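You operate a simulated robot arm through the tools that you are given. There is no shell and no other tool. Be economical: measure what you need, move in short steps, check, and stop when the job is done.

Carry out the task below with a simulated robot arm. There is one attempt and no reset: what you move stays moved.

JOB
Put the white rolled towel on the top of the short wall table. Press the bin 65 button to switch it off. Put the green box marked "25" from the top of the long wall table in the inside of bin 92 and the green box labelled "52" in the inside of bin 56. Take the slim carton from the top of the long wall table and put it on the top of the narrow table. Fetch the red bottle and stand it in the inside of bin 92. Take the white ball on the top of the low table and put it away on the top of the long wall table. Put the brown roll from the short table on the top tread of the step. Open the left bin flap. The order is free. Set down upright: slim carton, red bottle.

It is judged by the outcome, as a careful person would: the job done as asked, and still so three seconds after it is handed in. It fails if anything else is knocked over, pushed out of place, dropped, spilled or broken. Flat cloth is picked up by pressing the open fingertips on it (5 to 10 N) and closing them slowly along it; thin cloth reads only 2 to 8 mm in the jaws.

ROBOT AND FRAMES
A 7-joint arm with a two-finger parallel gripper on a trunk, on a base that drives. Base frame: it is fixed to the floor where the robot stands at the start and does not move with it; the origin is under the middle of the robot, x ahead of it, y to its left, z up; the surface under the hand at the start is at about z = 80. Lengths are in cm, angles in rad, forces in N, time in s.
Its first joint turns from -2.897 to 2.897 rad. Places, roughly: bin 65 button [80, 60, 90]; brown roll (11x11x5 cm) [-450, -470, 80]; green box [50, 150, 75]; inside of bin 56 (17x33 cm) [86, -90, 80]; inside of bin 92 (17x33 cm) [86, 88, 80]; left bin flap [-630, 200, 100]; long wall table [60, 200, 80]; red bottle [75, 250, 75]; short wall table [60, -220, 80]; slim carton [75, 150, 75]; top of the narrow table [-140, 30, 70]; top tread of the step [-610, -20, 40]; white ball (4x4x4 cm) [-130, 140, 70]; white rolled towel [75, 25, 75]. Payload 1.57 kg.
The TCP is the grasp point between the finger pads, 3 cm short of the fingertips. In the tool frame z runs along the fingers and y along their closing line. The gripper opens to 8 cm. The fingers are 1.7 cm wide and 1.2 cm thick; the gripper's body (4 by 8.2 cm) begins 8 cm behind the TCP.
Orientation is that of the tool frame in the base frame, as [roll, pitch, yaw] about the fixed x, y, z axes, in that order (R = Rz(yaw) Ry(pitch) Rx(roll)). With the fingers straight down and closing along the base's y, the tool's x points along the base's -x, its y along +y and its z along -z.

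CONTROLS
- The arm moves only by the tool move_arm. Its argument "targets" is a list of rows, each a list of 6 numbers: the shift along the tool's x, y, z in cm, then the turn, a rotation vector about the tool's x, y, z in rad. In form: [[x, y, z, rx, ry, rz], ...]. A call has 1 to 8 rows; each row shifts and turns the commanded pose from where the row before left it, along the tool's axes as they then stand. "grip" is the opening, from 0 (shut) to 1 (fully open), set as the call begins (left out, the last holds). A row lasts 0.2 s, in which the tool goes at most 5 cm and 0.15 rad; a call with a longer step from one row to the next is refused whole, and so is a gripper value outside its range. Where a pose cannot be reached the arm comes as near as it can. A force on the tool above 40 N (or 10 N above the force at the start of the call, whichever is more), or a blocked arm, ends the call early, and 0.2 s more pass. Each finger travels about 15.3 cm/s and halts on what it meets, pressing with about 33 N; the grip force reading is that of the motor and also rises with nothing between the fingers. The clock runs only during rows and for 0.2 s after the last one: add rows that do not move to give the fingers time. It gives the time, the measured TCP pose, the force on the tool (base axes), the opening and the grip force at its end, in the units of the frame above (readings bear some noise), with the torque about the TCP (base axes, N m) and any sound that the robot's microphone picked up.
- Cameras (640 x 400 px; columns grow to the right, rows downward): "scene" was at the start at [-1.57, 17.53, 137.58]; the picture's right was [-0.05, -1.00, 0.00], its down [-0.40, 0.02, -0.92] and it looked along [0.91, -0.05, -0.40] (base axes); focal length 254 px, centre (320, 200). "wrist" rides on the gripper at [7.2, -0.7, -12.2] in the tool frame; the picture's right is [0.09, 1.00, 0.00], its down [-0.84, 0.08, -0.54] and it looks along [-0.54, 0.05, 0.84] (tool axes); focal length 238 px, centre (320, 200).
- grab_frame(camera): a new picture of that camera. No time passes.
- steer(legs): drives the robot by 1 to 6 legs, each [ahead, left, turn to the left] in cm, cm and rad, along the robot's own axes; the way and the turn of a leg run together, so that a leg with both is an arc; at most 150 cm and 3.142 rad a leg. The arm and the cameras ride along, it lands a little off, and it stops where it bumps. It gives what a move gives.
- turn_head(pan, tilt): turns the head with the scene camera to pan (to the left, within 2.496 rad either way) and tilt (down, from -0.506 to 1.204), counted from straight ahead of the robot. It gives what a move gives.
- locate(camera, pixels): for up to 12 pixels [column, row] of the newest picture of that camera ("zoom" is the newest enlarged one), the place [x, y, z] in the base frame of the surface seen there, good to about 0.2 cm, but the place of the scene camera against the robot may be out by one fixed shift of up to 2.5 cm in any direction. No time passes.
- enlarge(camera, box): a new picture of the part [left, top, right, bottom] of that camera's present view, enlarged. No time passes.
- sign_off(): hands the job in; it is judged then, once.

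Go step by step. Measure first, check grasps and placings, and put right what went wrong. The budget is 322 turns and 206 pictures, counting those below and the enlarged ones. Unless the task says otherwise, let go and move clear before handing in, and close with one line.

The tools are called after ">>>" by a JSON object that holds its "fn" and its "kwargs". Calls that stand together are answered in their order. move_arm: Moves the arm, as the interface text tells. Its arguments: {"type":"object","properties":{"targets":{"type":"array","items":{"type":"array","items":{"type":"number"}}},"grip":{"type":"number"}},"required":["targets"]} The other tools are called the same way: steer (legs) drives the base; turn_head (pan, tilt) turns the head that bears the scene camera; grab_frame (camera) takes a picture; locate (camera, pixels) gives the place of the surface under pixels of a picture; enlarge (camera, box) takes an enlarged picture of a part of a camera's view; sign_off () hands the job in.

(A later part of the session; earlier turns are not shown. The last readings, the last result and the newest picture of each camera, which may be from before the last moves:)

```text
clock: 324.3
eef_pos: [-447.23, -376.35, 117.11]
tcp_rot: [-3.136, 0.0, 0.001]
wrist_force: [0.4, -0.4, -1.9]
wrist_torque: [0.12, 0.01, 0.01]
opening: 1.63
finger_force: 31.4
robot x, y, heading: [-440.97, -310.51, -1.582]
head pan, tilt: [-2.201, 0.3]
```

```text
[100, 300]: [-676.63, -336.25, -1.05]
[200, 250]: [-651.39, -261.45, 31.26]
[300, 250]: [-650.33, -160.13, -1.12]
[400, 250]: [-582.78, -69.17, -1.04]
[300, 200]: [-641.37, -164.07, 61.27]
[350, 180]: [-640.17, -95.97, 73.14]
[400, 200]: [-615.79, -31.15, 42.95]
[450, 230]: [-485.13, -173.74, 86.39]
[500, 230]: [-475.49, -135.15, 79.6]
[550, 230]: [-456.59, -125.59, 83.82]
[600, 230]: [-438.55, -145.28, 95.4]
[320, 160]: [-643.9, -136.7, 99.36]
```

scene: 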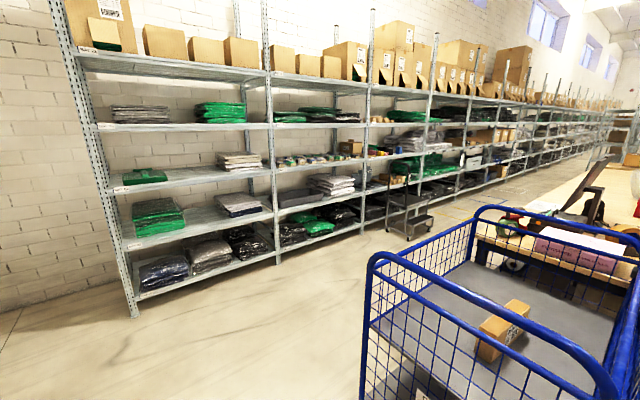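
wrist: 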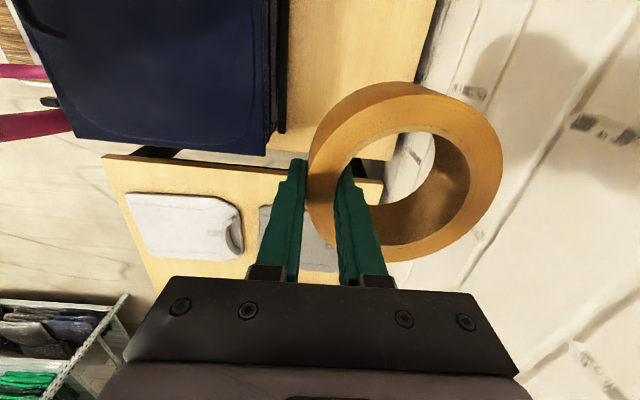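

The step stool is at about (-615,-31) in front of the shelves, with an aisle between x=-635 and -485. I'll move to x≈-545, turn via +x to face +y and approach.

>>> {"fn": "steer", "kwargs": {"legs": [[0, -104, 0], [0, 0, 1.57], [0, 0, 1.57], [100, 0, 0]]}}

>>> {"fn": "turn_head", "kwargs": {"pan": 0.3, "tilt": 0.55}}

>>> {"fn": "grab_frame", "kwargs": {"camera": "scene"}}

```text
clock: 342.1
eef_pos: [-538.25, -145.38, 117.16]
tcp_rot: [-3.136, -0.001, 3.134]
wrist_force: [-0.3, -0.3, -1.4]
wrist_torque: [-0.11, -0.01, 0.04]
opening: 1.62
finger_force: 31.4
robot x, y, heading: [-544.92, -211.22, 1.553]
head pan, tilt: [-2.201, 0.3]
```

```text
clock: 344.4
eef_pos: [-538.32, -145.39, 117.09]
tcp_rot: [-3.137, 0.001, 3.134]
wrist_force: [0.2, -0.4, -2.6]
wrist_torque: [-0.1, -0.02, -0.01]
opening: 1.64
finger_force: 31.2
robot x, y, heading: [-544.74, -211.12, 1.554]
head pan, tilt: [0.3, 0.55]
```

```text
112 pictures are left
```

scene: 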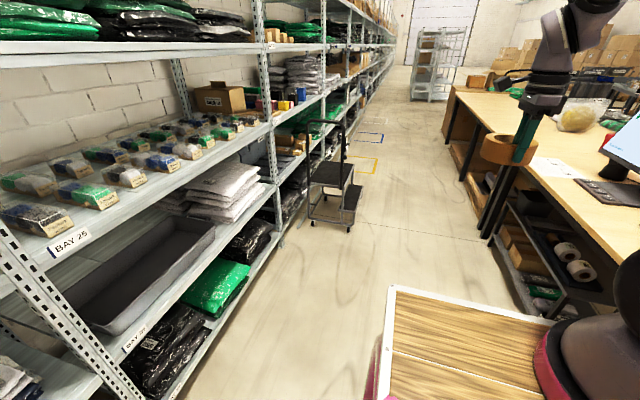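

>>> {"fn": "enlarge", "kwargs": {"camera": "scene", "box": [270, 100, 400, 240]}}

>>> {"fn": "locate", "kwargs": {"camera": "scene", "pixels": [[332, 175], [315, 180], [348, 180], [325, 166], [345, 167], [352, 197], [310, 130], [342, 125], [313, 215], [348, 228], [343, 180]]}}

```text
2.86 times, centred on (335, 170) of scene
```

zoom: 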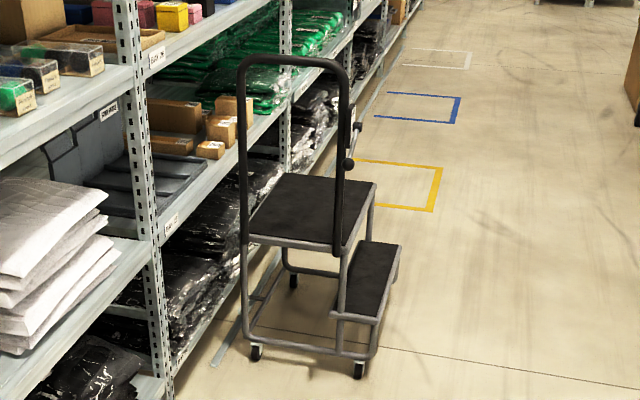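

```text
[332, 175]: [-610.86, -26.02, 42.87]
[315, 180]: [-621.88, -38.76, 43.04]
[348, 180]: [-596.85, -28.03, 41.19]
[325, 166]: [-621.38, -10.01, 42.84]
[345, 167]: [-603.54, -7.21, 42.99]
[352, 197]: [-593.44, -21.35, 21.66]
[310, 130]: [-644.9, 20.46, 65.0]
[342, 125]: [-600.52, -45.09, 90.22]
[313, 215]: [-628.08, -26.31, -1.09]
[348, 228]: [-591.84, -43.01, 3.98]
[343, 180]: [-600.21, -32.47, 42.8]
```

>>> {"fn": "locate", "kwargs": {"camera": "scene", "pixels": [[545, 185], [490, 130], [457, 92], [500, 215], [465, 175], [540, 310], [470, 120], [600, 225]]}}

>>> {"fn": "turn_head", "kwargs": {"pan": -0.6, "tilt": 0.8}}

>>> {"fn": "grab_frame", "kwargs": {"camera": "scene"}}

>>> {"fn": "turn_head", "kwargs": {"pan": 1.8, "tilt": 1.1}}

>>> {"fn": "grab_frame", "kwargs": {"camera": "scene"}}

```text
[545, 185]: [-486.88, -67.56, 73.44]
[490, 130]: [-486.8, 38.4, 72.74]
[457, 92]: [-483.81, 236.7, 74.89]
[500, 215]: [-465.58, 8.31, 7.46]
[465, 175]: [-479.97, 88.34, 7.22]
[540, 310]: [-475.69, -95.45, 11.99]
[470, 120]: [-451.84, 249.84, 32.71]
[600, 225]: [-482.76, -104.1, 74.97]
```

```text
clock: 345.6
eef_pos: [-538.18, -145.37, 117.03]
tcp_rot: [-3.136, -0.001, 3.134]
wrist_force: [-0.1, 0.9, -2.4]
wrist_torque: [-0.1, -0.02, -0.01]
opening: 1.64
finger_force: 31.6
robot x, y, heading: [-544.99, -211.44, 1.558]
head pan, tilt: [-0.6, 0.799]
```

```text
110 pictures are left
```

scene: 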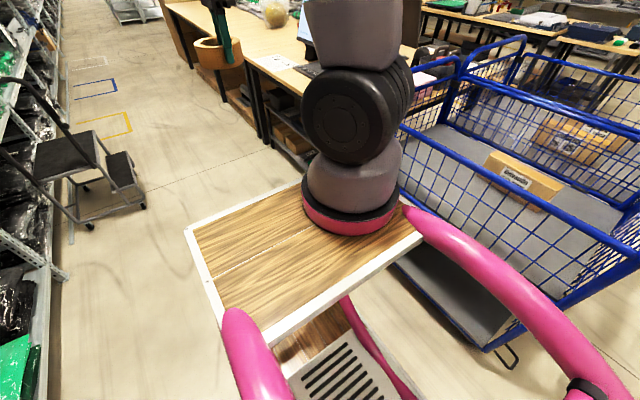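

```text
clock: 347.8
eef_pos: [-538.34, -145.35, 117.07]
tcp_rot: [-3.137, -0.001, 3.135]
wrist_force: [0.2, -0.1, -1.9]
wrist_torque: [-0.09, 0.01, -0.03]
opening: 1.63
finger_force: 31.5
robot x, y, heading: [-544.89, -210.8, 1.555]
head pan, tilt: [1.799, 1.1]
```

```text
109 pictures are left
```

scene: 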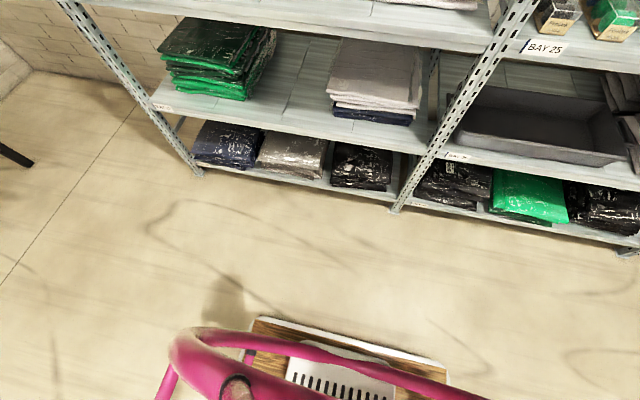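

Top tread: x -627..-597, y -42..-5, z≈44, with a handrail on its -y side. I'll pass the stool, turn round and approach from its +y side. First I'll pull the arm in.

>>> {"fn": "move_arm", "kwargs": {"targets": [[0, -4, 0, 0, 0, 0], [0, -4, 0, 0, 0, 0], [0, 0, 0, 0, 0, 0]]}}

>>> {"fn": "steer", "kwargs": {"legs": [[0, -10, 0], [100, 0, 0], [100, 0, 0], [95, 0, 0]]}}

>>> {"fn": "turn_head", "kwargs": {"pan": 0.6, "tilt": 0.35}}

>>> {"fn": "grab_frame", "kwargs": {"camera": "scene"}}

```text
clock: 348.6
eef_pos: [-538.2, -153.0, 117.1]
tcp_rot: [-3.135, 0.001, 3.134]
wrist_force: [-0.6, -0.2, -1.2]
wrist_torque: [-0.09, 0.01, -0.02]
opening: 1.61
finger_force: 31.6
robot x, y, heading: [-544.85, -211.01, 1.552]
head pan, tilt: [1.799, 1.1]
```

```text
clock: 363.8
eef_pos: [-528.66, 140.73, 117.09]
tcp_rot: [-3.137, -0.001, -3.122]
wrist_force: [0.0, -0.4, -1.5]
wrist_torque: [-0.09, 0.02, -0.06]
opening: 1.63
finger_force: 31.9
robot x, y, heading: [-533.82, 82.6, 1.582]
head pan, tilt: [1.799, 1.1]
```

```text
clock: 365.2
eef_pos: [-528.71, 140.6, 117.17]
tcp_rot: [-3.135, 0.001, -3.121]
wrist_force: [0.6, -0.1, -2.7]
wrist_torque: [-0.09, 0.01, 0.03]
opening: 1.63
finger_force: 31.9
robot x, y, heading: [-534.01, 82.39, 1.577]
head pan, tilt: [0.6, 0.351]
```

```text
108 pictures are left
```

scene: 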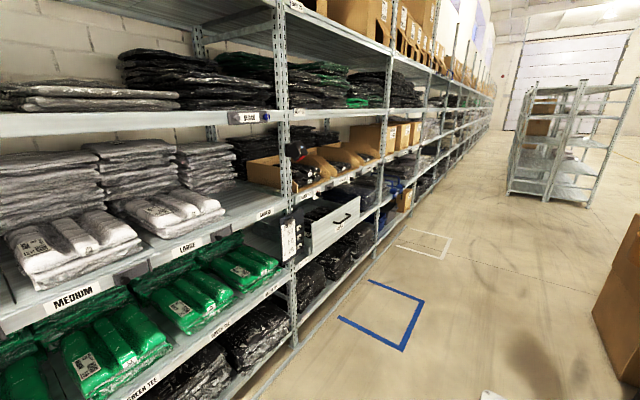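

>>> {"fn": "steer", "kwargs": {"legs": [[0, 0, 1.57], [0, 0, 1.56], [0, -48, 0]]}}

>>> {"fn": "turn_head", "kwargs": {"pan": -0.1, "tilt": 0.7}}

>>> {"fn": "grab_frame", "kwargs": {"camera": "scene"}}

>>> {"fn": "grab_frame", "kwargs": {"camera": "wrist"}}

```text
clock: 375.7
eef_pos: [-587.4, 24.04, 117.12]
tcp_rot: [-3.137, -0.001, 0.014]
wrist_force: [0.1, 0.6, -2.1]
wrist_torque: [0.1, 0.04, 0.0]
opening: 1.61
finger_force: 31.4
robot x, y, heading: [-582.35, 81.79, -1.568]
head pan, tilt: [0.6, 0.351]
```

```text
clock: 376.8
eef_pos: [-587.47, 23.91, 117.18]
tcp_rot: [-3.136, 0.0, 0.012]
wrist_force: [0.0, -0.4, -2.2]
wrist_torque: [0.09, 0.03, -0.01]
opening: 1.64
finger_force: 31.5
robot x, y, heading: [-582.01, 81.94, -1.569]
head pan, tilt: [-0.099, 0.7]
```

```text
107 pictures are left
```

scene: 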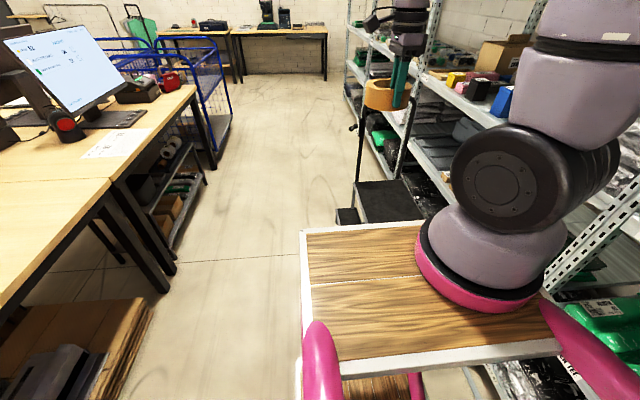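

```text
106 pictures are left
```

wrist: 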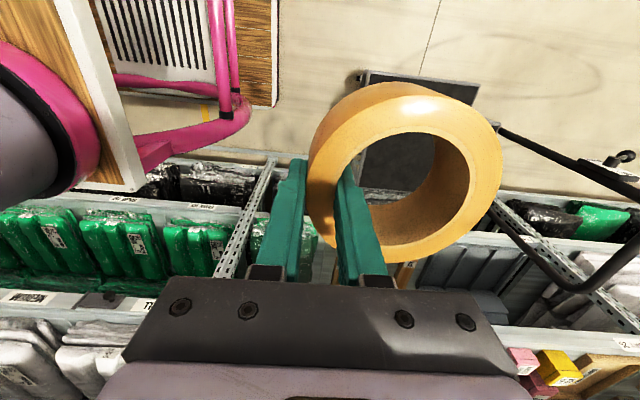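

>>> {"fn": "locate", "kwargs": {"camera": "scene", "pixels": [[385, 205], [358, 185], [400, 182], [368, 220], [420, 215], [345, 215], [410, 150], [362, 135], [355, 130]]}}

>>> {"fn": "locate", "kwargs": {"camera": "wrist", "pixels": [[370, 78], [470, 92], [390, 165], [440, 90], [365, 150], [570, 160], [610, 210], [250, 220], [515, 215], [420, 170]]}}

```text
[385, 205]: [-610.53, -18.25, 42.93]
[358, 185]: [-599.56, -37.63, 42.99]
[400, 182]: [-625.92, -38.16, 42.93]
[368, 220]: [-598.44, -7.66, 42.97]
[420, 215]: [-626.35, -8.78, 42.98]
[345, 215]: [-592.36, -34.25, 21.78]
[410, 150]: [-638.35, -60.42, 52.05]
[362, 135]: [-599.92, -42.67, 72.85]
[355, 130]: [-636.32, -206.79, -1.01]
```

```text
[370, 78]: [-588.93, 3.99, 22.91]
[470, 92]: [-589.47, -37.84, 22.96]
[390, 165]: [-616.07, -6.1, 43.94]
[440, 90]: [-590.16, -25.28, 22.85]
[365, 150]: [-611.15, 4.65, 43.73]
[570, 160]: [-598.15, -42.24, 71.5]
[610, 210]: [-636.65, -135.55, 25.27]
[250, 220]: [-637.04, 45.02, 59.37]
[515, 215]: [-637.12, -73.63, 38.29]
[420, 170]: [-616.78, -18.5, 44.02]
```

The top tread is at z 44.0, x -628..-597, y -40..+5. I'll move in a bit: forward 25, right 10.

>>> {"fn": "steer", "kwargs": {"legs": [[25, -8, 0]]}}

```text
clock: 378.6
eef_pos: [-595.04, -0.71, 117.15]
tcp_rot: [-3.137, -0.002, 0.016]
wrist_force: [-0.1, -0.5, -2.3]
wrist_torque: [0.1, 0.01, -0.01]
opening: 1.61
finger_force: 32.1
robot x, y, heading: [-589.72, 57.61, -1.567]
head pan, tilt: [-0.099, 0.7]
```

>>> {"fn": "move_arm", "kwargs": {"targets": [[-4.3, 2.4, 0, 0, 0, 0], [-4.3, 2.4, 0, 0, 0, 0], [-4.3, 2.4, 0, 0, 0, 0], [-4.3, 2.4, 0, 0, 0, 0], [0, 0, 4.8, 0, 0, 0], [0, 0, 4.8, 0, 0, 0], [0, 0, 4.8, 0, 0, 0], [0, 0, 4.8, 0, 0, 0]]}}

>>> {"fn": "move_arm", "kwargs": {"targets": [[0, 0, 4.8, 0, 0, 0], [0, 0, 4.8, 0, 0, 0], [0, 0, 4.8, 0, 0, 0], [0, 0, 4.8, 0, 0, 0], [0, 0, 4.8, 0, 0, 0], [0, 0, 0, 0, 0, 0]]}}

>>> {"fn": "grab_frame", "kwargs": {"camera": "scene"}}

>>> {"fn": "grab_frame", "kwargs": {"camera": "wrist"}}

```text
clock: 380.4
eef_pos: [-612.12, -10.63, 97.97]
tcp_rot: [-3.137, 0.0, 0.014]
wrist_force: [-0.1, 0.3, -1.6]
wrist_torque: [0.08, 0.04, -0.01]
opening: 1.64
finger_force: 32.0
robot x, y, heading: [-590.02, 57.57, -1.567]
head pan, tilt: [-0.099, 0.7]
```

```text
clock: 381.8
eef_pos: [-612.1, -10.71, 73.88]
tcp_rot: [-3.137, 0.0, 0.018]
wrist_force: [0.3, -0.4, -2.1]
wrist_torque: [0.12, 0.04, 0.0]
opening: 1.62
finger_force: 31.2
robot x, y, heading: [-589.73, 57.37, -1.565]
head pan, tilt: [-0.099, 0.7]
```

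```text
105 pictures are left
```

scene: 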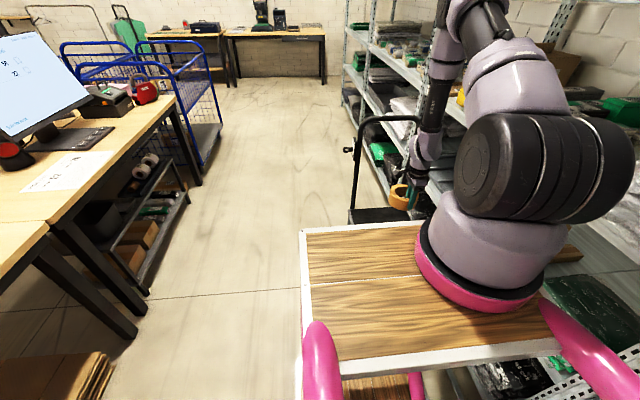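

```text
104 pictures are left
```

wrist: 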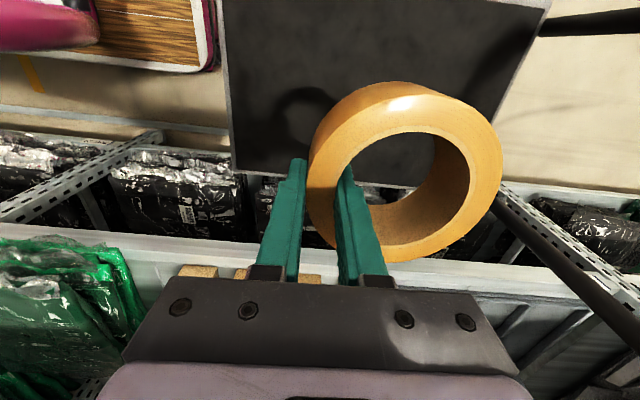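

Clear so far. I'll continue down to just above contact (TCP 48.4).

>>> {"fn": "move_arm", "kwargs": {"targets": [[0, 0, 4.8, 0, 0, 0], [0, 0, 4.8, 0, 0, 0], [0, 0, 4.8, 0, 0, 0], [0, 0, 4.5, 0, 0, 0], [0, 0, 3, 0, 0, 0], [0, 0, 2.4, 0, 0, 0], [0, 0, 0, 0, 0, 0]]}}

>>> {"fn": "grab_frame", "kwargs": {"camera": "wrist"}}

```text
clock: 383.4
eef_pos: [-611.76, -10.37, 49.19]
tcp_rot: [-3.135, -0.001, 0.015]
wrist_force: [0.8, 0.3, -2.4]
wrist_torque: [0.1, 0.02, 0.01]
opening: 1.65
finger_force: 31.2
robot x, y, heading: [-589.62, 57.3, -1.571]
head pan, tilt: [-0.099, 0.7]
```

```text
103 pictures are left
```

wrist: 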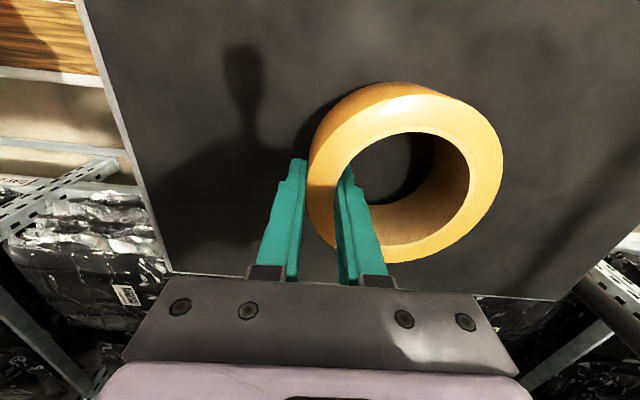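

>>> {"fn": "move_arm", "kwargs": {"targets": [[0, 0, 0.5, 0, 0, 0], [0, 0, 0.3, 0, 0, 0], [0, 0, 0.3, 0, 0, 0], [0, 0, 0, 0, 0, 0]]}}

```text
clock: 384.4
eef_pos: [-611.81, -10.2, 48.23]
tcp_rot: [-3.135, 0.001, 0.015]
wrist_force: [0.4, 0.1, -2.2]
wrist_torque: [0.13, 0.0, 0.01]
opening: 1.62
finger_force: 31.6
robot x, y, heading: [-589.76, 57.67, -1.564]
head pan, tilt: [-0.099, 0.7]
```

>>> {"fn": "move_arm", "kwargs": {"targets": [[0, 0, 0.15, 0, 0, 0], [0, 0, 0.15, 0, 0, 0], [0, 0, 0, 0, 0, 0]]}}

```text
clock: 385.2
eef_pos: [-611.93, -10.21, 48.22]
tcp_rot: [-3.136, -0.003, 0.016]
wrist_force: [4.8, 0.7, 13.7]
wrist_torque: [-0.51, -0.04, 0.12]
opening: 1.63
finger_force: 31.5
robot x, y, heading: [-589.65, 57.44, -1.568]
head pan, tilt: [-0.099, 0.7]
```

Contact is made. I'll open to 0.6 so the inner finger stays within the hole, then rise.

>>> {"fn": "move_arm", "kwargs": {"targets": [[0, 0, 0, 0, 0, 0], [0, 0, 0, 0, 0, 0], [0, 0, 0, 0, 0, 0]], "grip": 0.6}}

>>> {"fn": "grab_frame", "kwargs": {"camera": "wrist"}}

```text
clock: 386.0
eef_pos: [-612.01, -10.23, 48.1]
tcp_rot: [-3.138, 0.0, 0.016]
wrist_force: [-0.6, -0.6, 0.3]
wrist_torque: [-0.02, -0.01, 0.02]
opening: 4.8
finger_force: 0.0
robot x, y, heading: [-589.39, 57.39, -1.57]
head pan, tilt: [-0.099, 0.7]
```

```text
102 pictures are left
```

wrist: 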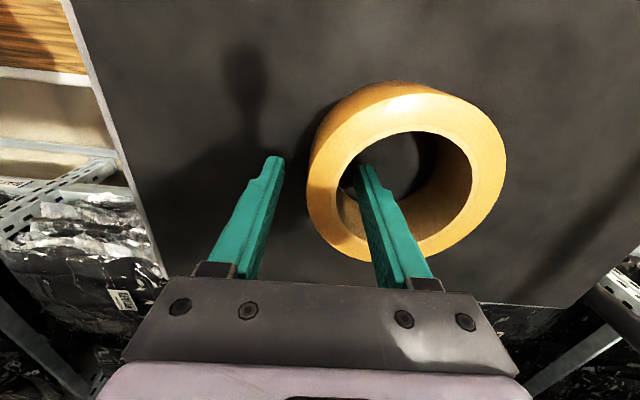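

>>> {"fn": "move_arm", "kwargs": {"targets": [[0, 0, -2, 0, 0, 0], [0, 0, -4, 0, 0, 0], [0, 0, -4.8, 0, 0, 0], [0, 0, -4.8, 0, 0, 0], [0, 0, -4.8, 0, 0, 0], [0, 0, -4.8, 0, 0, 0], [0, 0, -4.8, 0, 0, 0], [0, 0, -4.8, 0, 0, 0]]}}

>>> {"fn": "move_arm", "kwargs": {"targets": [[0, 0, -4.8, 0, 0, 0], [0, 0, -4.8, 0, 0, 0], [0, 0, -4.8, 0, 0, 0], [0, 0, -4.8, 0, 0, 0], [0, 0, -4.8, 0, 0, 0], [0, 0, -4.8, 0, 0, 0], [0, 0, -4.8, 0, 0, 0]]}}

>>> {"fn": "grab_frame", "kwargs": {"camera": "wrist"}}

```text
clock: 387.8
eef_pos: [-612.46, -10.66, 82.99]
tcp_rot: [-3.133, 0.001, 0.015]
wrist_force: [-0.4, 0.0, 0.8]
wrist_torque: [0.02, -0.02, -0.02]
opening: 4.8
finger_force: 0.0
robot x, y, heading: [-589.71, 57.55, -1.562]
head pan, tilt: [-0.099, 0.7]
```

```text
clock: 389.4
eef_pos: [-611.73, -10.39, 116.54]
tcp_rot: [-3.135, -0.001, 0.018]
wrist_force: [-0.2, -0.7, 0.6]
wrist_torque: [0.06, 0.04, 0.0]
opening: 4.79
finger_force: 0.0
robot x, y, heading: [-590.15, 57.59, -1.564]
head pan, tilt: [-0.099, 0.7]
```

```text
101 pictures are left
```

wrist: 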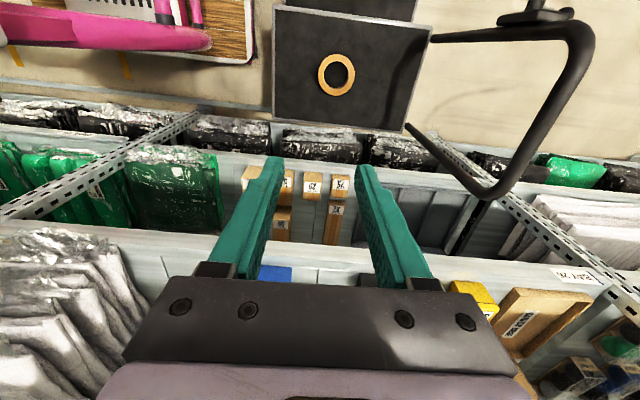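

The roll is flat on the top tread. For the flap I'll retract the arm, move out from the shelf, turn to face it and drive to y≈200.

>>> {"fn": "move_arm", "kwargs": {"targets": [[4.5, -2, 0, 0, 0, 0], [4.5, -2, 0, 0, 0, 0], [4.5, -2, 0, 0, 0, 0], [4.5, -2, 0, 0, 0, 0], [3, -2, 0, 0, 0, 0]], "grip": 0}}

>>> {"fn": "steer", "kwargs": {"legs": [[0, 50, 0], [-30, 0, 0], [0, 0, -1.577], [0, -75, 0]]}}

>>> {"fn": "turn_head", "kwargs": {"pan": -0.3, "tilt": 0.5}}

>>> {"fn": "grab_frame", "kwargs": {"camera": "scene"}}

```text
clock: 390.6
eef_pos: [-591.31, -0.06, 116.75]
tcp_rot: [-3.136, 0.001, 0.018]
wrist_force: [-0.8, -0.4, -0.4]
wrist_torque: [0.06, 0.0, 0.02]
opening: 0.01
finger_force: 21.3
robot x, y, heading: [-589.8, 57.5, -1.563]
head pan, tilt: [-0.099, 0.7]
```

```text
clock: 402.6
eef_pos: [-599.94, 164.17, 116.78]
tcp_rot: [-3.135, 0.001, -1.545]
wrist_force: [-0.3, 1.2, 0.8]
wrist_torque: [0.0, 0.02, -0.01]
opening: 0.0
finger_force: 20.8
robot x, y, heading: [-542.6, 163.2, -3.125]
head pan, tilt: [-0.099, 0.7]
```

```text
clock: 403.4
eef_pos: [-599.99, 164.19, 116.82]
tcp_rot: [-3.137, 0.001, -1.547]
wrist_force: [0.2, -0.5, 0.7]
wrist_torque: [-0.01, 0.0, 0.03]
opening: 0.0
finger_force: 21.5
robot x, y, heading: [-542.27, 163.09, -3.125]
head pan, tilt: [-0.3, 0.499]
```

```text
100 pictures are left
```

scene: 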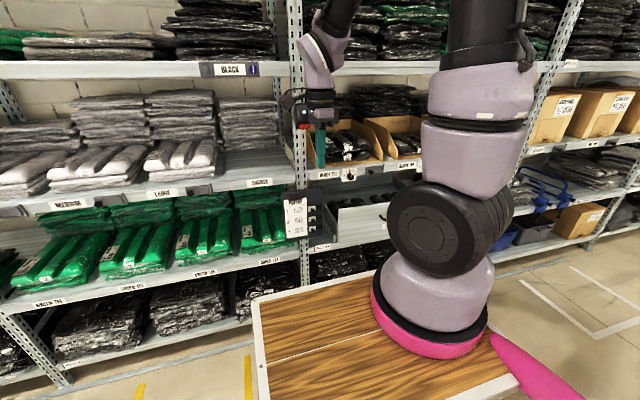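

>>> {"fn": "steer", "kwargs": {"legs": [[0, -62, 0]]}}

>>> {"fn": "turn_head", "kwargs": {"pan": 0.25, "tilt": 0.4}}

>>> {"fn": "grab_frame", "kwargs": {"camera": "scene"}}

>>> {"fn": "grab_frame", "kwargs": {"camera": "wrist"}}

```text
clock: 406.8
eef_pos: [-600.69, 226.27, 116.87]
tcp_rot: [-3.136, 0.001, -1.553]
wrist_force: [-0.1, 0.8, -0.7]
wrist_torque: [-0.01, 0.0, 0.01]
opening: 0.0
finger_force: 20.8
robot x, y, heading: [-544.01, 224.86, -3.131]
head pan, tilt: [-0.3, 0.499]
```

```text
clock: 407.8
eef_pos: [-600.74, 226.31, 116.69]
tcp_rot: [-3.136, 0.001, -1.549]
wrist_force: [-0.4, -0.4, 0.2]
wrist_torque: [0.02, -0.01, 0.01]
opening: 0.01
finger_force: 21.1
robot x, y, heading: [-543.63, 224.78, -3.13]
head pan, tilt: [0.25, 0.4]
```

```text
99 pictures are left
```

scene: 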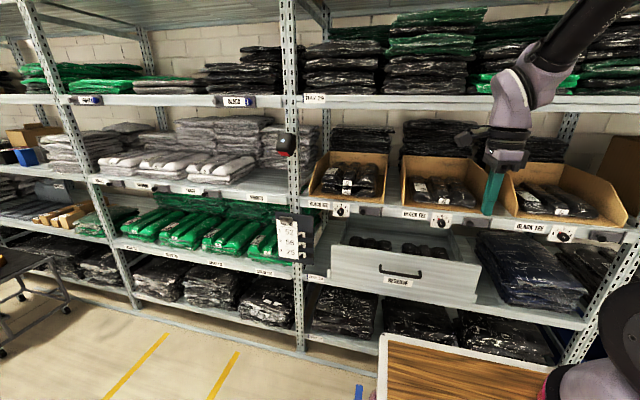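

```text
98 pictures are left
```

wrist: 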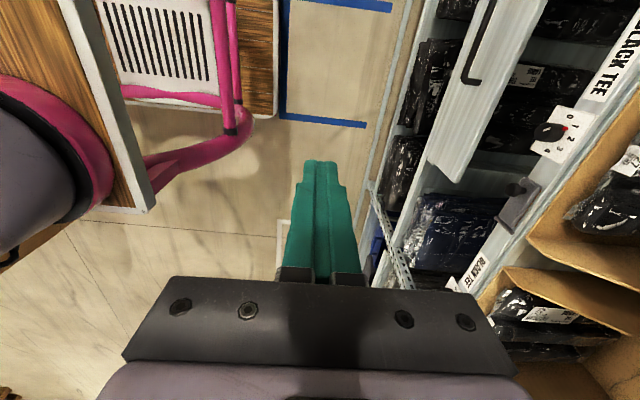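

>>> {"fn": "enlarge", "kwargs": {"camera": "scene", "box": [260, 120, 640, 310]}}

>>> {"fn": "locate", "kwargs": {"camera": "scene", "pixels": [[350, 180], [450, 195], [340, 210], [400, 272], [400, 255], [320, 205], [310, 225], [440, 220], [280, 145], [570, 235], [385, 213], [600, 238]]}}

```text
1.68 times, centred on (450, 215) of scene
```

zoom: 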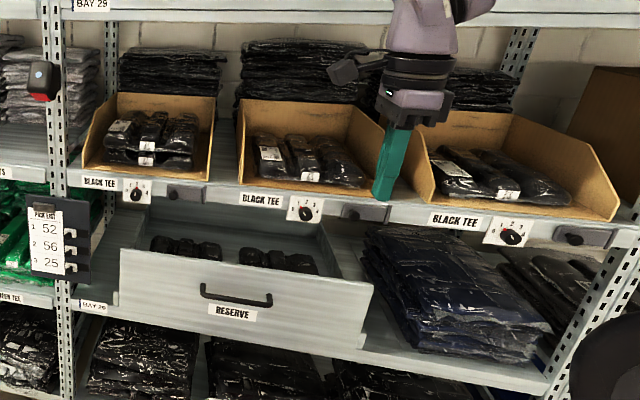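

```text
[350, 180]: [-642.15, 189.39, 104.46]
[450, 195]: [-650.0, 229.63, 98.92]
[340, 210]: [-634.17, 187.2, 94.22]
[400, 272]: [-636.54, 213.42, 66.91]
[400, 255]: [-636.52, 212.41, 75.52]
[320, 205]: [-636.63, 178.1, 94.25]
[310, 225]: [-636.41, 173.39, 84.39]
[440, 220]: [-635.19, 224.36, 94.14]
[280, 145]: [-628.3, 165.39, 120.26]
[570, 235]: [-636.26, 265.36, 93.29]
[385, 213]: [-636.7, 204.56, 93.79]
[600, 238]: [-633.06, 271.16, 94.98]
```

The "left bin flap" seems to be the grey plate with a knob beside the left bin's dial (zoom (185,193), y≈199). I'll zoom in hard.

>>> {"fn": "enlarge", "kwargs": {"camera": "scene", "box": [300, 190, 420, 240]}}

>>> {"fn": "enlarge", "kwargs": {"camera": "wrist", "box": [460, 90, 640, 240]}}

>>> {"fn": "locate", "kwargs": {"camera": "scene", "pixels": [[363, 210], [370, 212], [377, 212], [366, 207], [380, 217], [340, 207], [353, 207]]}}

```text
5.33 times, centred on (360, 215) of scene
```

zoom: 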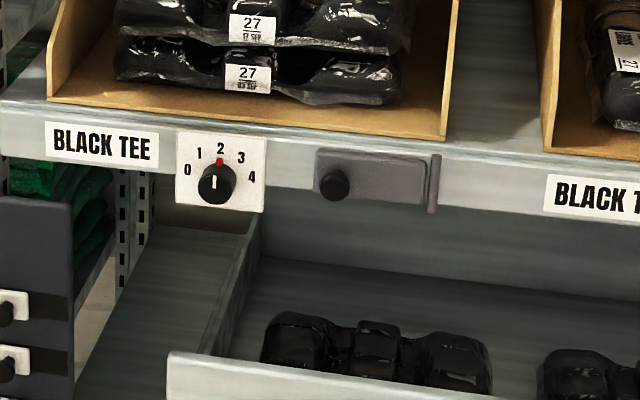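

```text
2.67 times, centred on (550, 165) of wrist
```

zoom: 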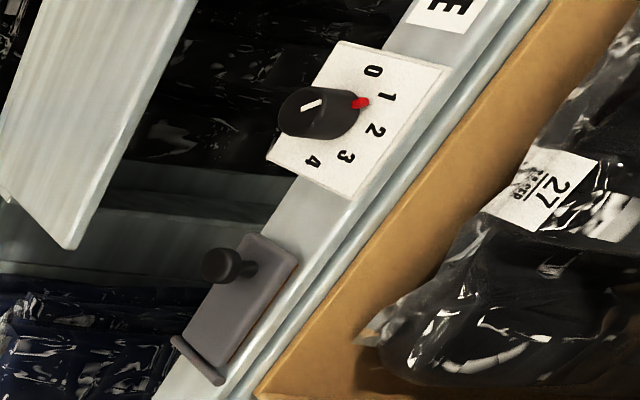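

```text
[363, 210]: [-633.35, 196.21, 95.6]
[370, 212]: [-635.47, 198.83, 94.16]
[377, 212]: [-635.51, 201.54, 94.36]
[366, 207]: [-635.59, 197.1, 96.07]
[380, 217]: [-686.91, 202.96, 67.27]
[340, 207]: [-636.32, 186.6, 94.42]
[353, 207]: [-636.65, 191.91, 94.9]
```

The flap is a small plate with a vertical hinge pin at its right (+y) end and a knob near its left end, so it swings out when the knob is pulled. I'll align the robot in front of it and turn the fingers to point at the shelf, closing vertically.

>>> {"fn": "steer", "kwargs": {"legs": [[0, 27, 0]]}}

>>> {"fn": "move_arm", "kwargs": {"targets": [[0, 0, -1, -0.15, 0, 0], [0, 0, -1, -0.15, 0, 0], [0, 0, -1, -0.15, 0, 0], [0, 0, 0, -0.15, 0, 0], [0, 0, 0, -0.15, 0, 0], [0, 0, 0, -0.15, 0, 0], [0, 0, 0, 0, 0, 0]], "grip": 0.5}}

>>> {"fn": "grab_frame", "kwargs": {"camera": "scene"}}

```text
clock: 409.7
eef_pos: [-600.34, 198.5, 116.69]
tcp_rot: [-3.136, 0.002, -1.544]
wrist_force: [0.5, -0.1, 0.2]
wrist_torque: [-0.01, 0.02, 0.02]
opening: 0.0
finger_force: 21.3
robot x, y, heading: [-543.16, 197.45, -3.125]
head pan, tilt: [0.25, 0.4]
```

```text
clock: 411.3
eef_pos: [-605.35, 196.3, 124.52]
tcp_rot: [2.25, -0.001, -1.543]
wrist_force: [0.0, 0.1, -0.2]
wrist_torque: [-0.02, 0.0, 0.05]
opening: 4.0
finger_force: 0.1
out of reach, approached as far as the arm can: row 4, 5, 6
robot x, y, heading: [-542.89, 197.56, -3.123]
head pan, tilt: [0.25, 0.4]
```

```text
94 pictures are left
```

scene: 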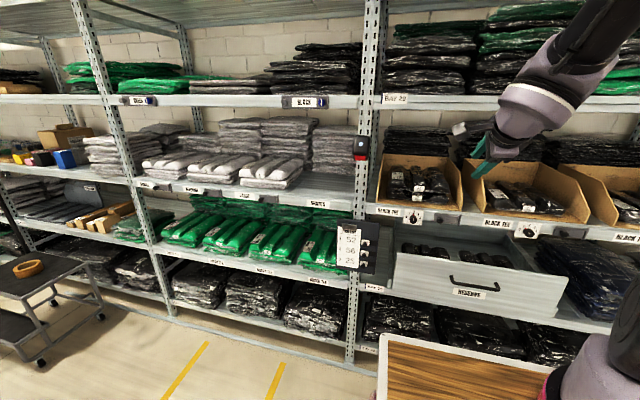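

The arm was too folded to turn further. I'll move the tool outward and continue turning.

>>> {"fn": "move_arm", "kwargs": {"targets": [[0, 1.9, 2.33, 0, 0, 0], [0, 1.9, 2.33, 0, 0, 0], [0, 1.9, 2.33, 0, 0, 0], [0, 1.9, 2.33, 0, 0, 0], [0, 0, 0, -0.13, 0, 0], [0, 0, 0, -0.13, 0, 0], [0, 0, 0, -0.13, 0, 0], [0, 0, 0, 0, 0, 0]]}}

>>> {"fn": "grab_frame", "kwargs": {"camera": "wrist"}}

```text
clock: 413.1
eef_pos: [-617.44, 195.99, 124.43]
tcp_rot: [1.857, 0.001, -1.542]
wrist_force: [0.9, 0.0, 0.0]
wrist_torque: [-0.01, 0.0, 0.0]
opening: 4.01
finger_force: 0.0
robot x, y, heading: [-542.81, 197.59, -3.127]
head pan, tilt: [0.25, 0.4]
```

```text
93 pictures are left
```

wrist: 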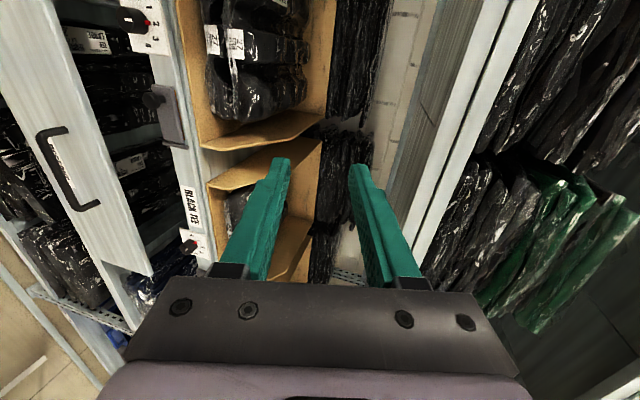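

>>> {"fn": "locate", "kwargs": {"camera": "wrist", "pixels": [[150, 99], [157, 97], [167, 90], [172, 110], [175, 140], [163, 122], [183, 146], [165, 85], [190, 90], [215, 140], [140, 30]]}}

>>> {"fn": "enlarge", "kwargs": {"camera": "wrist", "box": [100, 50, 260, 170]}}

```text
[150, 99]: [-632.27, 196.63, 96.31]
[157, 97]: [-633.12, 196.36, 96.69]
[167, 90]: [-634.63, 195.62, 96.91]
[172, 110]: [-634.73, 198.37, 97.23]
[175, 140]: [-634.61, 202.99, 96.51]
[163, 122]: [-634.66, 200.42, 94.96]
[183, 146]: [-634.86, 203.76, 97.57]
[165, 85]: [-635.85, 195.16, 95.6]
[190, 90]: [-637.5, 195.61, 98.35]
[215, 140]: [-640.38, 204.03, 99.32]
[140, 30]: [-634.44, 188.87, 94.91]
```

```text
3.33 times, centred on (180, 110) of wrist
```

zoom: 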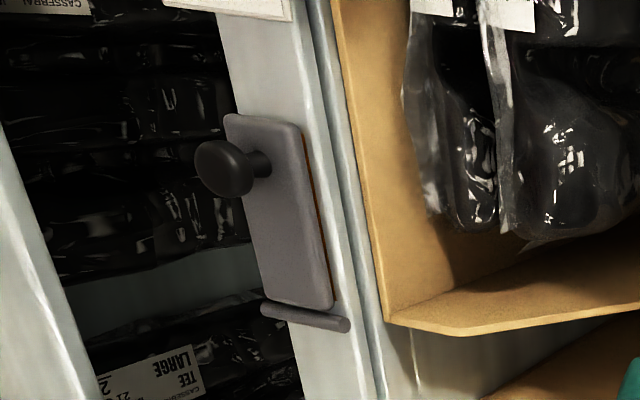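

>>> {"fn": "locate", "kwargs": {"camera": "zoom", "pixels": [[205, 168], [225, 150], [225, 190], [245, 170], [262, 163], [230, 120], [295, 130], [275, 295], [325, 300], [305, 320], [265, 310]]}}

```text
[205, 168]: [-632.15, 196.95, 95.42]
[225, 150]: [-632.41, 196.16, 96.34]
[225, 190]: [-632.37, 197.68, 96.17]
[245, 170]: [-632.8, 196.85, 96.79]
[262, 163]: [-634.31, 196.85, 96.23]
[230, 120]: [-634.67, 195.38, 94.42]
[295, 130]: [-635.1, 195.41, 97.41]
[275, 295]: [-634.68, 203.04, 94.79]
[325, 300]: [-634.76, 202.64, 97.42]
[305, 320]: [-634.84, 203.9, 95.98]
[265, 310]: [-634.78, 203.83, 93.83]
```

Plate: hinge pin at about (-635,203.8), knob head at (-632.4,196.9,95.9), radius about 7 cm. I'll finish levelling the fingers and lower to knob height in front of it.

>>> {"fn": "move_arm", "kwargs": {"targets": [[0, 0, 0, -0.143, 0, 0], [0, 0, 0, -0.143, 0, 0], [0, -4.5, 0, 0, 0, 0], [0, -4.5, 0, 0, 0, 0], [0, -4.5, 0, 0, 0, 0], [0, -4.5, 0, 0, 0, 0], [0, 0, 0, 0, 0, 0]]}}

>>> {"fn": "grab_frame", "kwargs": {"camera": "wrist"}}

>>> {"fn": "grab_frame", "kwargs": {"camera": "scene"}}

```text
clock: 414.7
eef_pos: [-617.26, 195.76, 106.13]
tcp_rot: [1.571, -0.002, -1.543]
wrist_force: [-0.2, 0.2, -0.7]
wrist_torque: [0.02, -0.03, 0.01]
opening: 4.0
finger_force: 0.1
robot x, y, heading: [-542.81, 197.82, -3.12]
head pan, tilt: [0.25, 0.4]
```

```text
91 pictures are left
```

wrist: 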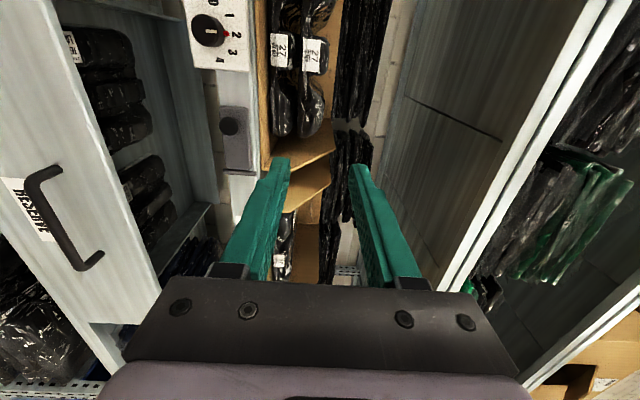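

```text
90 pictures are left
```

scene: 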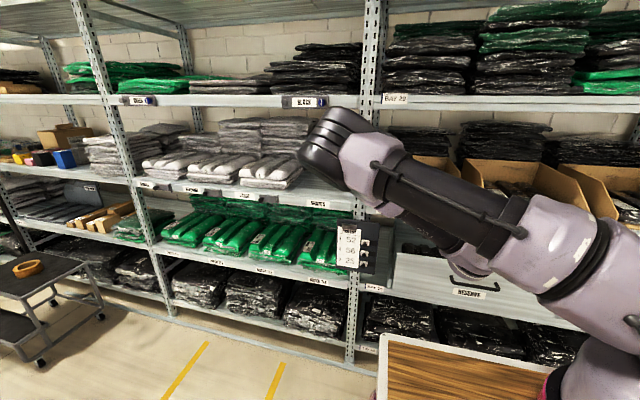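

The elbow has swung out to the left (scene (325,160)). I'll check how close it is to the shelf.

>>> {"fn": "locate", "kwargs": {"camera": "scene", "pixels": [[325, 150], [310, 165], [345, 190], [380, 180], [450, 190]]}}

>>> {"fn": "locate", "kwargs": {"camera": "wrist", "pixels": [[228, 126], [236, 112], [240, 165], [222, 126], [233, 140]]}}

```text
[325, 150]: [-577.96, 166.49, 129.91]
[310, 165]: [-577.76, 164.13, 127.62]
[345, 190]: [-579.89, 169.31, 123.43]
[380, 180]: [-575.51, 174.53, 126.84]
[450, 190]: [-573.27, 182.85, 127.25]
```

```text
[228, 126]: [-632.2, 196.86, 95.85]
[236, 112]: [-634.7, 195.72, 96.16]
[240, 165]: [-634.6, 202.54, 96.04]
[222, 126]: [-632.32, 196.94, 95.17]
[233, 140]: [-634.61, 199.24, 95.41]
```

The elbow is 60 cm clear of the shelf. The knob is at (-632.2,196.86,95.85), so I'll line up and lower to it.

>>> {"fn": "move_arm", "kwargs": {"targets": [[-1.1, -4, 0, 0, 0, 0], [-0.4, -4, 0, 0, 0, 0], [0, -2.25, 0, 0, 0, 0], [0, 0, 4, 0, 0, 0], [0, 0, 4, 0, 0, 0], [0, 0, 0, 0, 0, 0]]}}

>>> {"fn": "grab_frame", "kwargs": {"camera": "wrist"}}

```text
clock: 416.1
eef_pos: [-625.44, 197.22, 96.0]
tcp_rot: [1.574, -0.001, -1.543]
wrist_force: [1.0, -0.1, -0.6]
wrist_torque: [0.01, 0.0, 0.0]
opening: 4.0
finger_force: 0.0
robot x, y, heading: [-543.05, 198.0, -3.122]
head pan, tilt: [0.25, 0.4]
```

```text
89 pictures are left
```

wrist: 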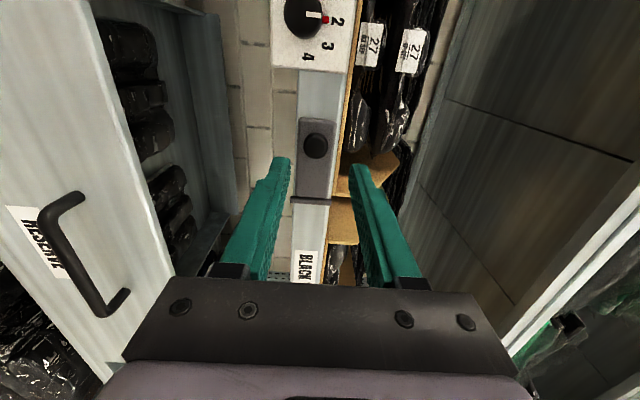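

The knob is centred between the fingers. I'll advance 5.2 cm and close.

>>> {"fn": "move_arm", "kwargs": {"targets": [[0.1, 0, 2.5, 0, 0, 0], [0, 0, 1.7, 0, 0, 0], [0, 0, 1.0, 0, 0, 0], [0, 0, 0, 0, 0, 0]]}}

>>> {"fn": "move_arm", "kwargs": {"targets": [[0, 0, 0, 0, 0, 0], [0, 0, 0, 0, 0, 0], [0, 0, 0, 0, 0, 0]], "grip": 0}}

>>> {"fn": "grab_frame", "kwargs": {"camera": "wrist"}}

```text
clock: 417.1
eef_pos: [-630.75, 196.99, 96.19]
tcp_rot: [1.572, 0.0, -1.543]
wrist_force: [-0.1, -0.5, 0.3]
wrist_torque: [0.03, 0.03, 0.0]
opening: 3.99
finger_force: 0.0
robot x, y, heading: [-542.92, 197.91, -3.129]
head pan, tilt: [0.25, 0.4]
```

```text
clock: 418.0
eef_pos: [-630.44, 197.14, 95.67]
tcp_rot: [1.579, 0.0, -1.543]
wrist_force: [-10.7, 2.8, -7.2]
wrist_torque: [-0.01, -0.13, 0.62]
opening: 2.07
finger_force: 34.4
robot x, y, heading: [-542.93, 197.53, -3.119]
head pan, tilt: [0.25, 0.4]
stopped in row 3: the force on the tool passed its limit at 41 N (the readings are from after the stop); the commanded pose is now the measured one
```

```text
88 pictures are left
```

wrist: 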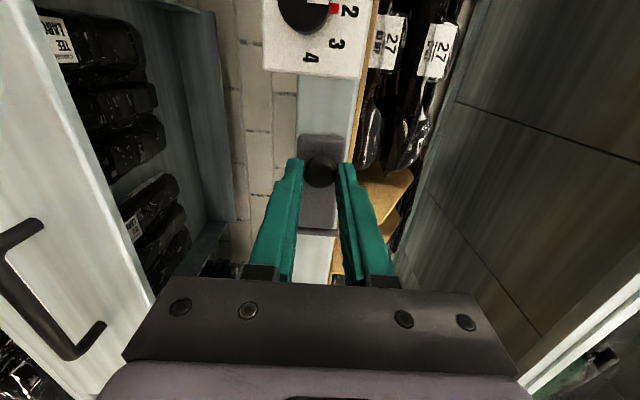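

The knob is gripped at 2.07 cm. I'll pull it along the opening arc, first about 30°.

>>> {"fn": "move_arm", "kwargs": {"targets": [[-0.38, 0, -0.89, 0, 0, 0], [-0.49, 0, -0.83, 0, 0, 0], [-0.6, 0, -0.74, 0, 0, 0], [-0.68, 0, -0.7, 0, 0, 0], [0, 0, 0, 0, 0, 0]]}}

>>> {"fn": "grab_frame", "kwargs": {"camera": "wrist"}}

```text
clock: 419.2
eef_pos: [-627.43, 199.03, 95.76]
tcp_rot: [1.58, 0.001, -1.54]
wrist_force: [2.0, -19.0, -1.4]
wrist_torque: [-0.04, -0.06, 1.37]
opening: 2.08
finger_force: 34.4
robot x, y, heading: [-543.12, 197.81, -3.126]
head pan, tilt: [0.25, 0.4]
```

```text
87 pictures are left
```

wrist: 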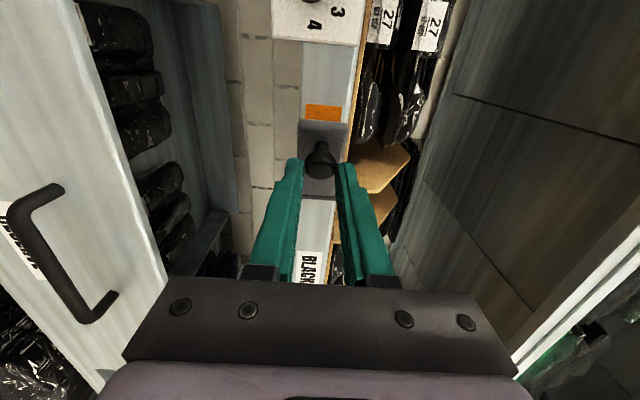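

The flap is opening (orange recess visible). I'll continue along the arc and rotate the gripper with it.

>>> {"fn": "move_arm", "kwargs": {"targets": [[-0.98, 0, -0.6, 0, 0.14, 0], [-1.04, 0, -0.65, 0, 0.14, 0], [-1.03, 0, -0.64, 0, 0.14, 0], [0, 0, 0, 0, 0, 0]]}}

>>> {"fn": "grab_frame", "kwargs": {"camera": "wrist"}}

```text
clock: 420.2
eef_pos: [-626.2, 202.69, 95.72]
tcp_rot: [1.578, -0.002, -1.129]
wrist_force: [-0.1, 11.3, -4.1]
wrist_torque: [0.15, -0.11, -1.08]
opening: 2.1
finger_force: 34.4
robot x, y, heading: [-543.09, 197.65, -3.123]
head pan, tilt: [0.25, 0.4]
```

```text
86 pictures are left
```

wrist: 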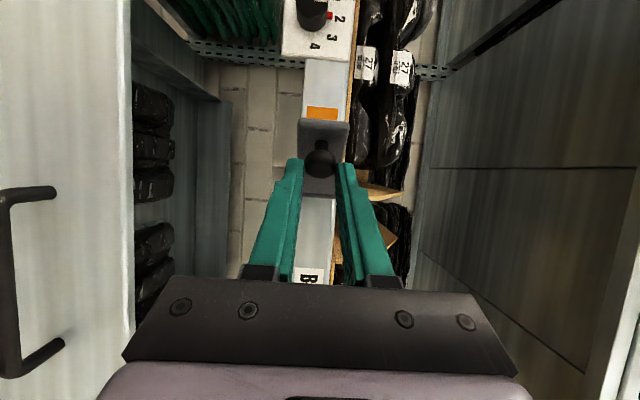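

Smooth so far (about 50° open). I'll continue toward 90°.

>>> {"fn": "move_arm", "kwargs": {"targets": [[-1.04, 0, -0.66, 0, 0.14, 0], [-1.05, 0, -0.65, 0, 0.14, 0], [-0.79, 0, -0.66, 0, 0, 0], [-0.87, 0, -0.54, 0, 0, 0], [0, 0, 0, 0, 0, 0]]}}

>>> {"fn": "grab_frame", "kwargs": {"camera": "wrist"}}

```text
clock: 420.8
eef_pos: [-626.4, 203.06, 95.67]
tcp_rot: [1.586, -0.005, -0.897]
wrist_force: [-15.9, -2.0, -9.7]
wrist_torque: [0.1, -0.14, 0.25]
opening: 2.08
finger_force: 33.8
out of reach, approached as far as the arm can: row 2
robot x, y, heading: [-543.09, 197.59, -3.125]
head pan, tilt: [0.25, 0.4]
stopped in row 2: the force on the tool passed its limit at 62 N (the readings are from after the stop); the commanded pose is now the measured one
```

```text
85 pictures are left
```

wrist: 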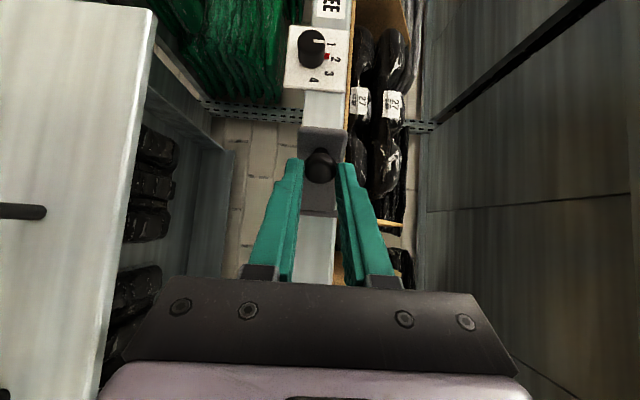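

Further wrist rotation is out of reach and pushed the force up. The flap is at about 55°. I'll continue by translation only in small steps.

>>> {"fn": "move_arm", "kwargs": {"targets": [[-0.58, 0, -0.68, 0, 0, 0], [-0.77, 0, -0.69, 0, 0, 0], [0, 0, 0, 0, 0, 0]]}}

```text
clock: 421.6
eef_pos: [-626.4, 203.02, 95.65]
tcp_rot: [1.587, -0.006, -0.897]
wrist_force: [-17.3, -0.9, -13.7]
wrist_torque: [0.23, -0.29, 0.25]
opening: 2.1
finger_force: 34.1
out of reach, approached as far as the arm can: row 1, 2
robot x, y, heading: [-542.86, 197.58, -3.121]
head pan, tilt: [0.25, 0.4]
```

The arm is at its limit with that wrist yaw. I'll unwind the yaw while advancing along the arc, since the knob pivots in the pads.

>>> {"fn": "move_arm", "kwargs": {"targets": [[-0.38, 0, -0.68, 0, -0.14, 0], [-0.6, 0, -0.55, 0, -0.14, 0], [0, 0, 0, 0, 0, 0]]}}

>>> {"fn": "grab_frame", "kwargs": {"camera": "wrist"}}

```text
clock: 422.3
eef_pos: [-625.65, 204.49, 95.76]
tcp_rot: [1.591, -0.004, -1.177]
wrist_force: [4.6, -1.9, 3.6]
wrist_torque: [-0.1, 0.06, 0.27]
opening: 1.89
finger_force: 33.7
robot x, y, heading: [-542.96, 198.0, -3.126]
head pan, tilt: [0.25, 0.4]
stopped in row 3: the force on the tool passed its limit at 51 N (the readings are from after the stop); the commanded pose is now the measured one
```

```text
84 pictures are left
```

wrist: 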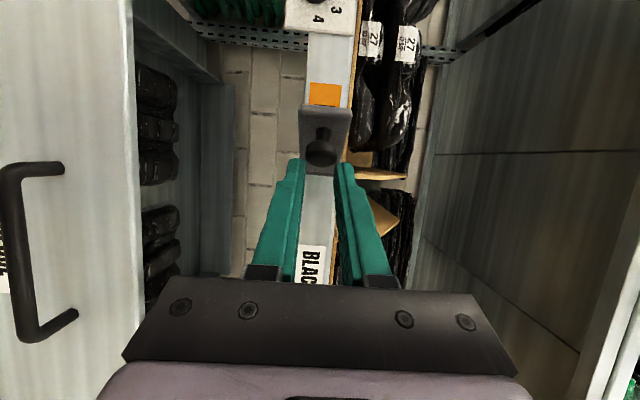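

>>> {"fn": "enlarge", "kwargs": {"camera": "wrist", "box": [270, 60, 390, 220]}}

>>> {"fn": "locate", "kwargs": {"camera": "wrist", "pixels": [[310, 112], [345, 112], [310, 150], [322, 155], [325, 133], [312, 165], [325, 93]]}}

```text
2.50 times, centred on (330, 140) of wrist
```

zoom: 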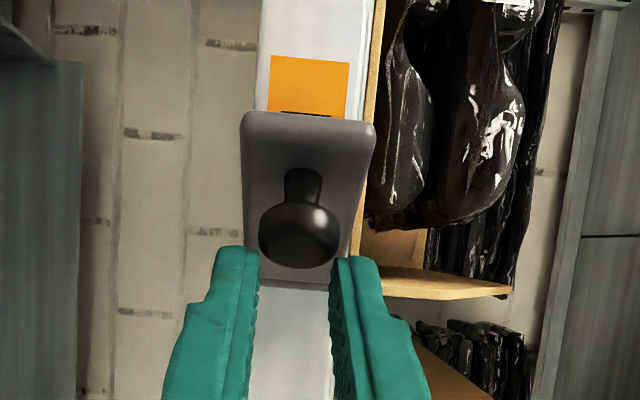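

```text
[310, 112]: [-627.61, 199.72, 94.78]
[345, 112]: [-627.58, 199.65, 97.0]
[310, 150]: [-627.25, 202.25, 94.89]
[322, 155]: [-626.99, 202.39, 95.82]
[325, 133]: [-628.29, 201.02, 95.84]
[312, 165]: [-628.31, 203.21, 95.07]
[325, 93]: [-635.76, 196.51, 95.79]
```

The plate's free edge is at (-627.6,199.7), about 60° open. I'll let go of the knob, back off, and push the flap further from behind with closed fingers.

>>> {"fn": "move_arm", "kwargs": {"targets": [[0, 0, 0, 0, 0, 0], [0, 0, 0, 0, 0, 0], [0, 0, -2, 0, 0, 0], [0, 0, -3, 0, 0, 0], [0, 0, -3, 0, 0, 0]], "grip": 0.6}}

>>> {"fn": "move_arm", "kwargs": {"targets": [[0, 0, 0, 0, -0.13, 0], [0, 0, 0, 0, -0.13, 0], [0, 0, 0, 0, -0.13, 0], [0, 0, 0, 0, 0, 0]], "grip": 0}}

>>> {"fn": "grab_frame", "kwargs": {"camera": "wrist"}}

```text
clock: 423.5
eef_pos: [-621.9, 207.85, 98.08]
tcp_rot: [1.605, 0.005, -1.174]
wrist_force: [0.4, 0.3, -0.3]
wrist_torque: [0.03, 0.02, 0.02]
opening: 4.81
finger_force: 0.0
out of reach, approached as far as the arm can: row 4, 5
robot x, y, heading: [-542.92, 197.75, -3.121]
head pan, tilt: [0.25, 0.4]
```

```text
clock: 424.5
eef_pos: [-621.86, 207.6, 97.99]
tcp_rot: [1.591, 0.005, -1.566]
wrist_force: [0.1, -0.3, -0.6]
wrist_torque: [-0.01, -0.02, 0.0]
opening: 0.0
finger_force: 20.8
robot x, y, heading: [-543.22, 197.55, -3.122]
head pan, tilt: [0.25, 0.4]
```

```text
82 pictures are left
```

wrist: 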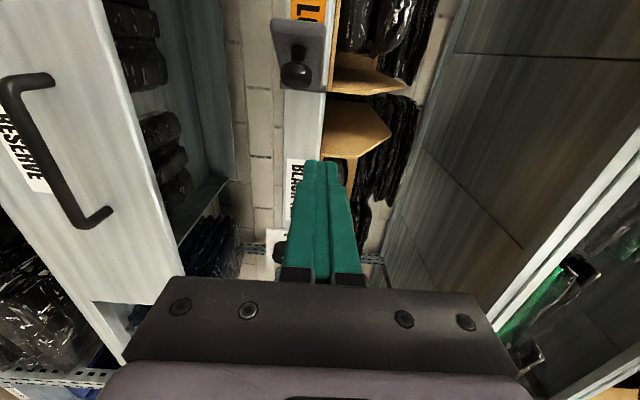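

>>> {"fn": "locate", "kwargs": {"camera": "wrist", "pixels": [[275, 25], [320, 25], [284, 85], [318, 85], [296, 73], [300, 40]]}}

>>> {"fn": "enlarge", "kwargs": {"camera": "wrist", "box": [230, 0, 390, 110]}}

```text
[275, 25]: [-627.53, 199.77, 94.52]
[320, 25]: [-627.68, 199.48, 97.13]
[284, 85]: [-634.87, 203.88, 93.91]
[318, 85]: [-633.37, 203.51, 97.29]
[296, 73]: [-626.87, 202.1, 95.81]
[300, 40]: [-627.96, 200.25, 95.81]
```

```text
3.64 times, centred on (310, 55) of wrist
```

zoom: 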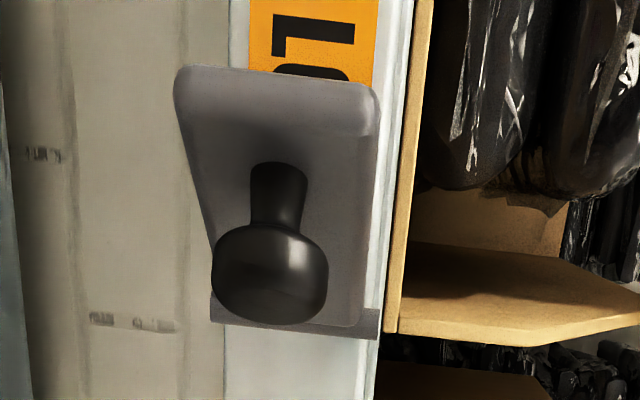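

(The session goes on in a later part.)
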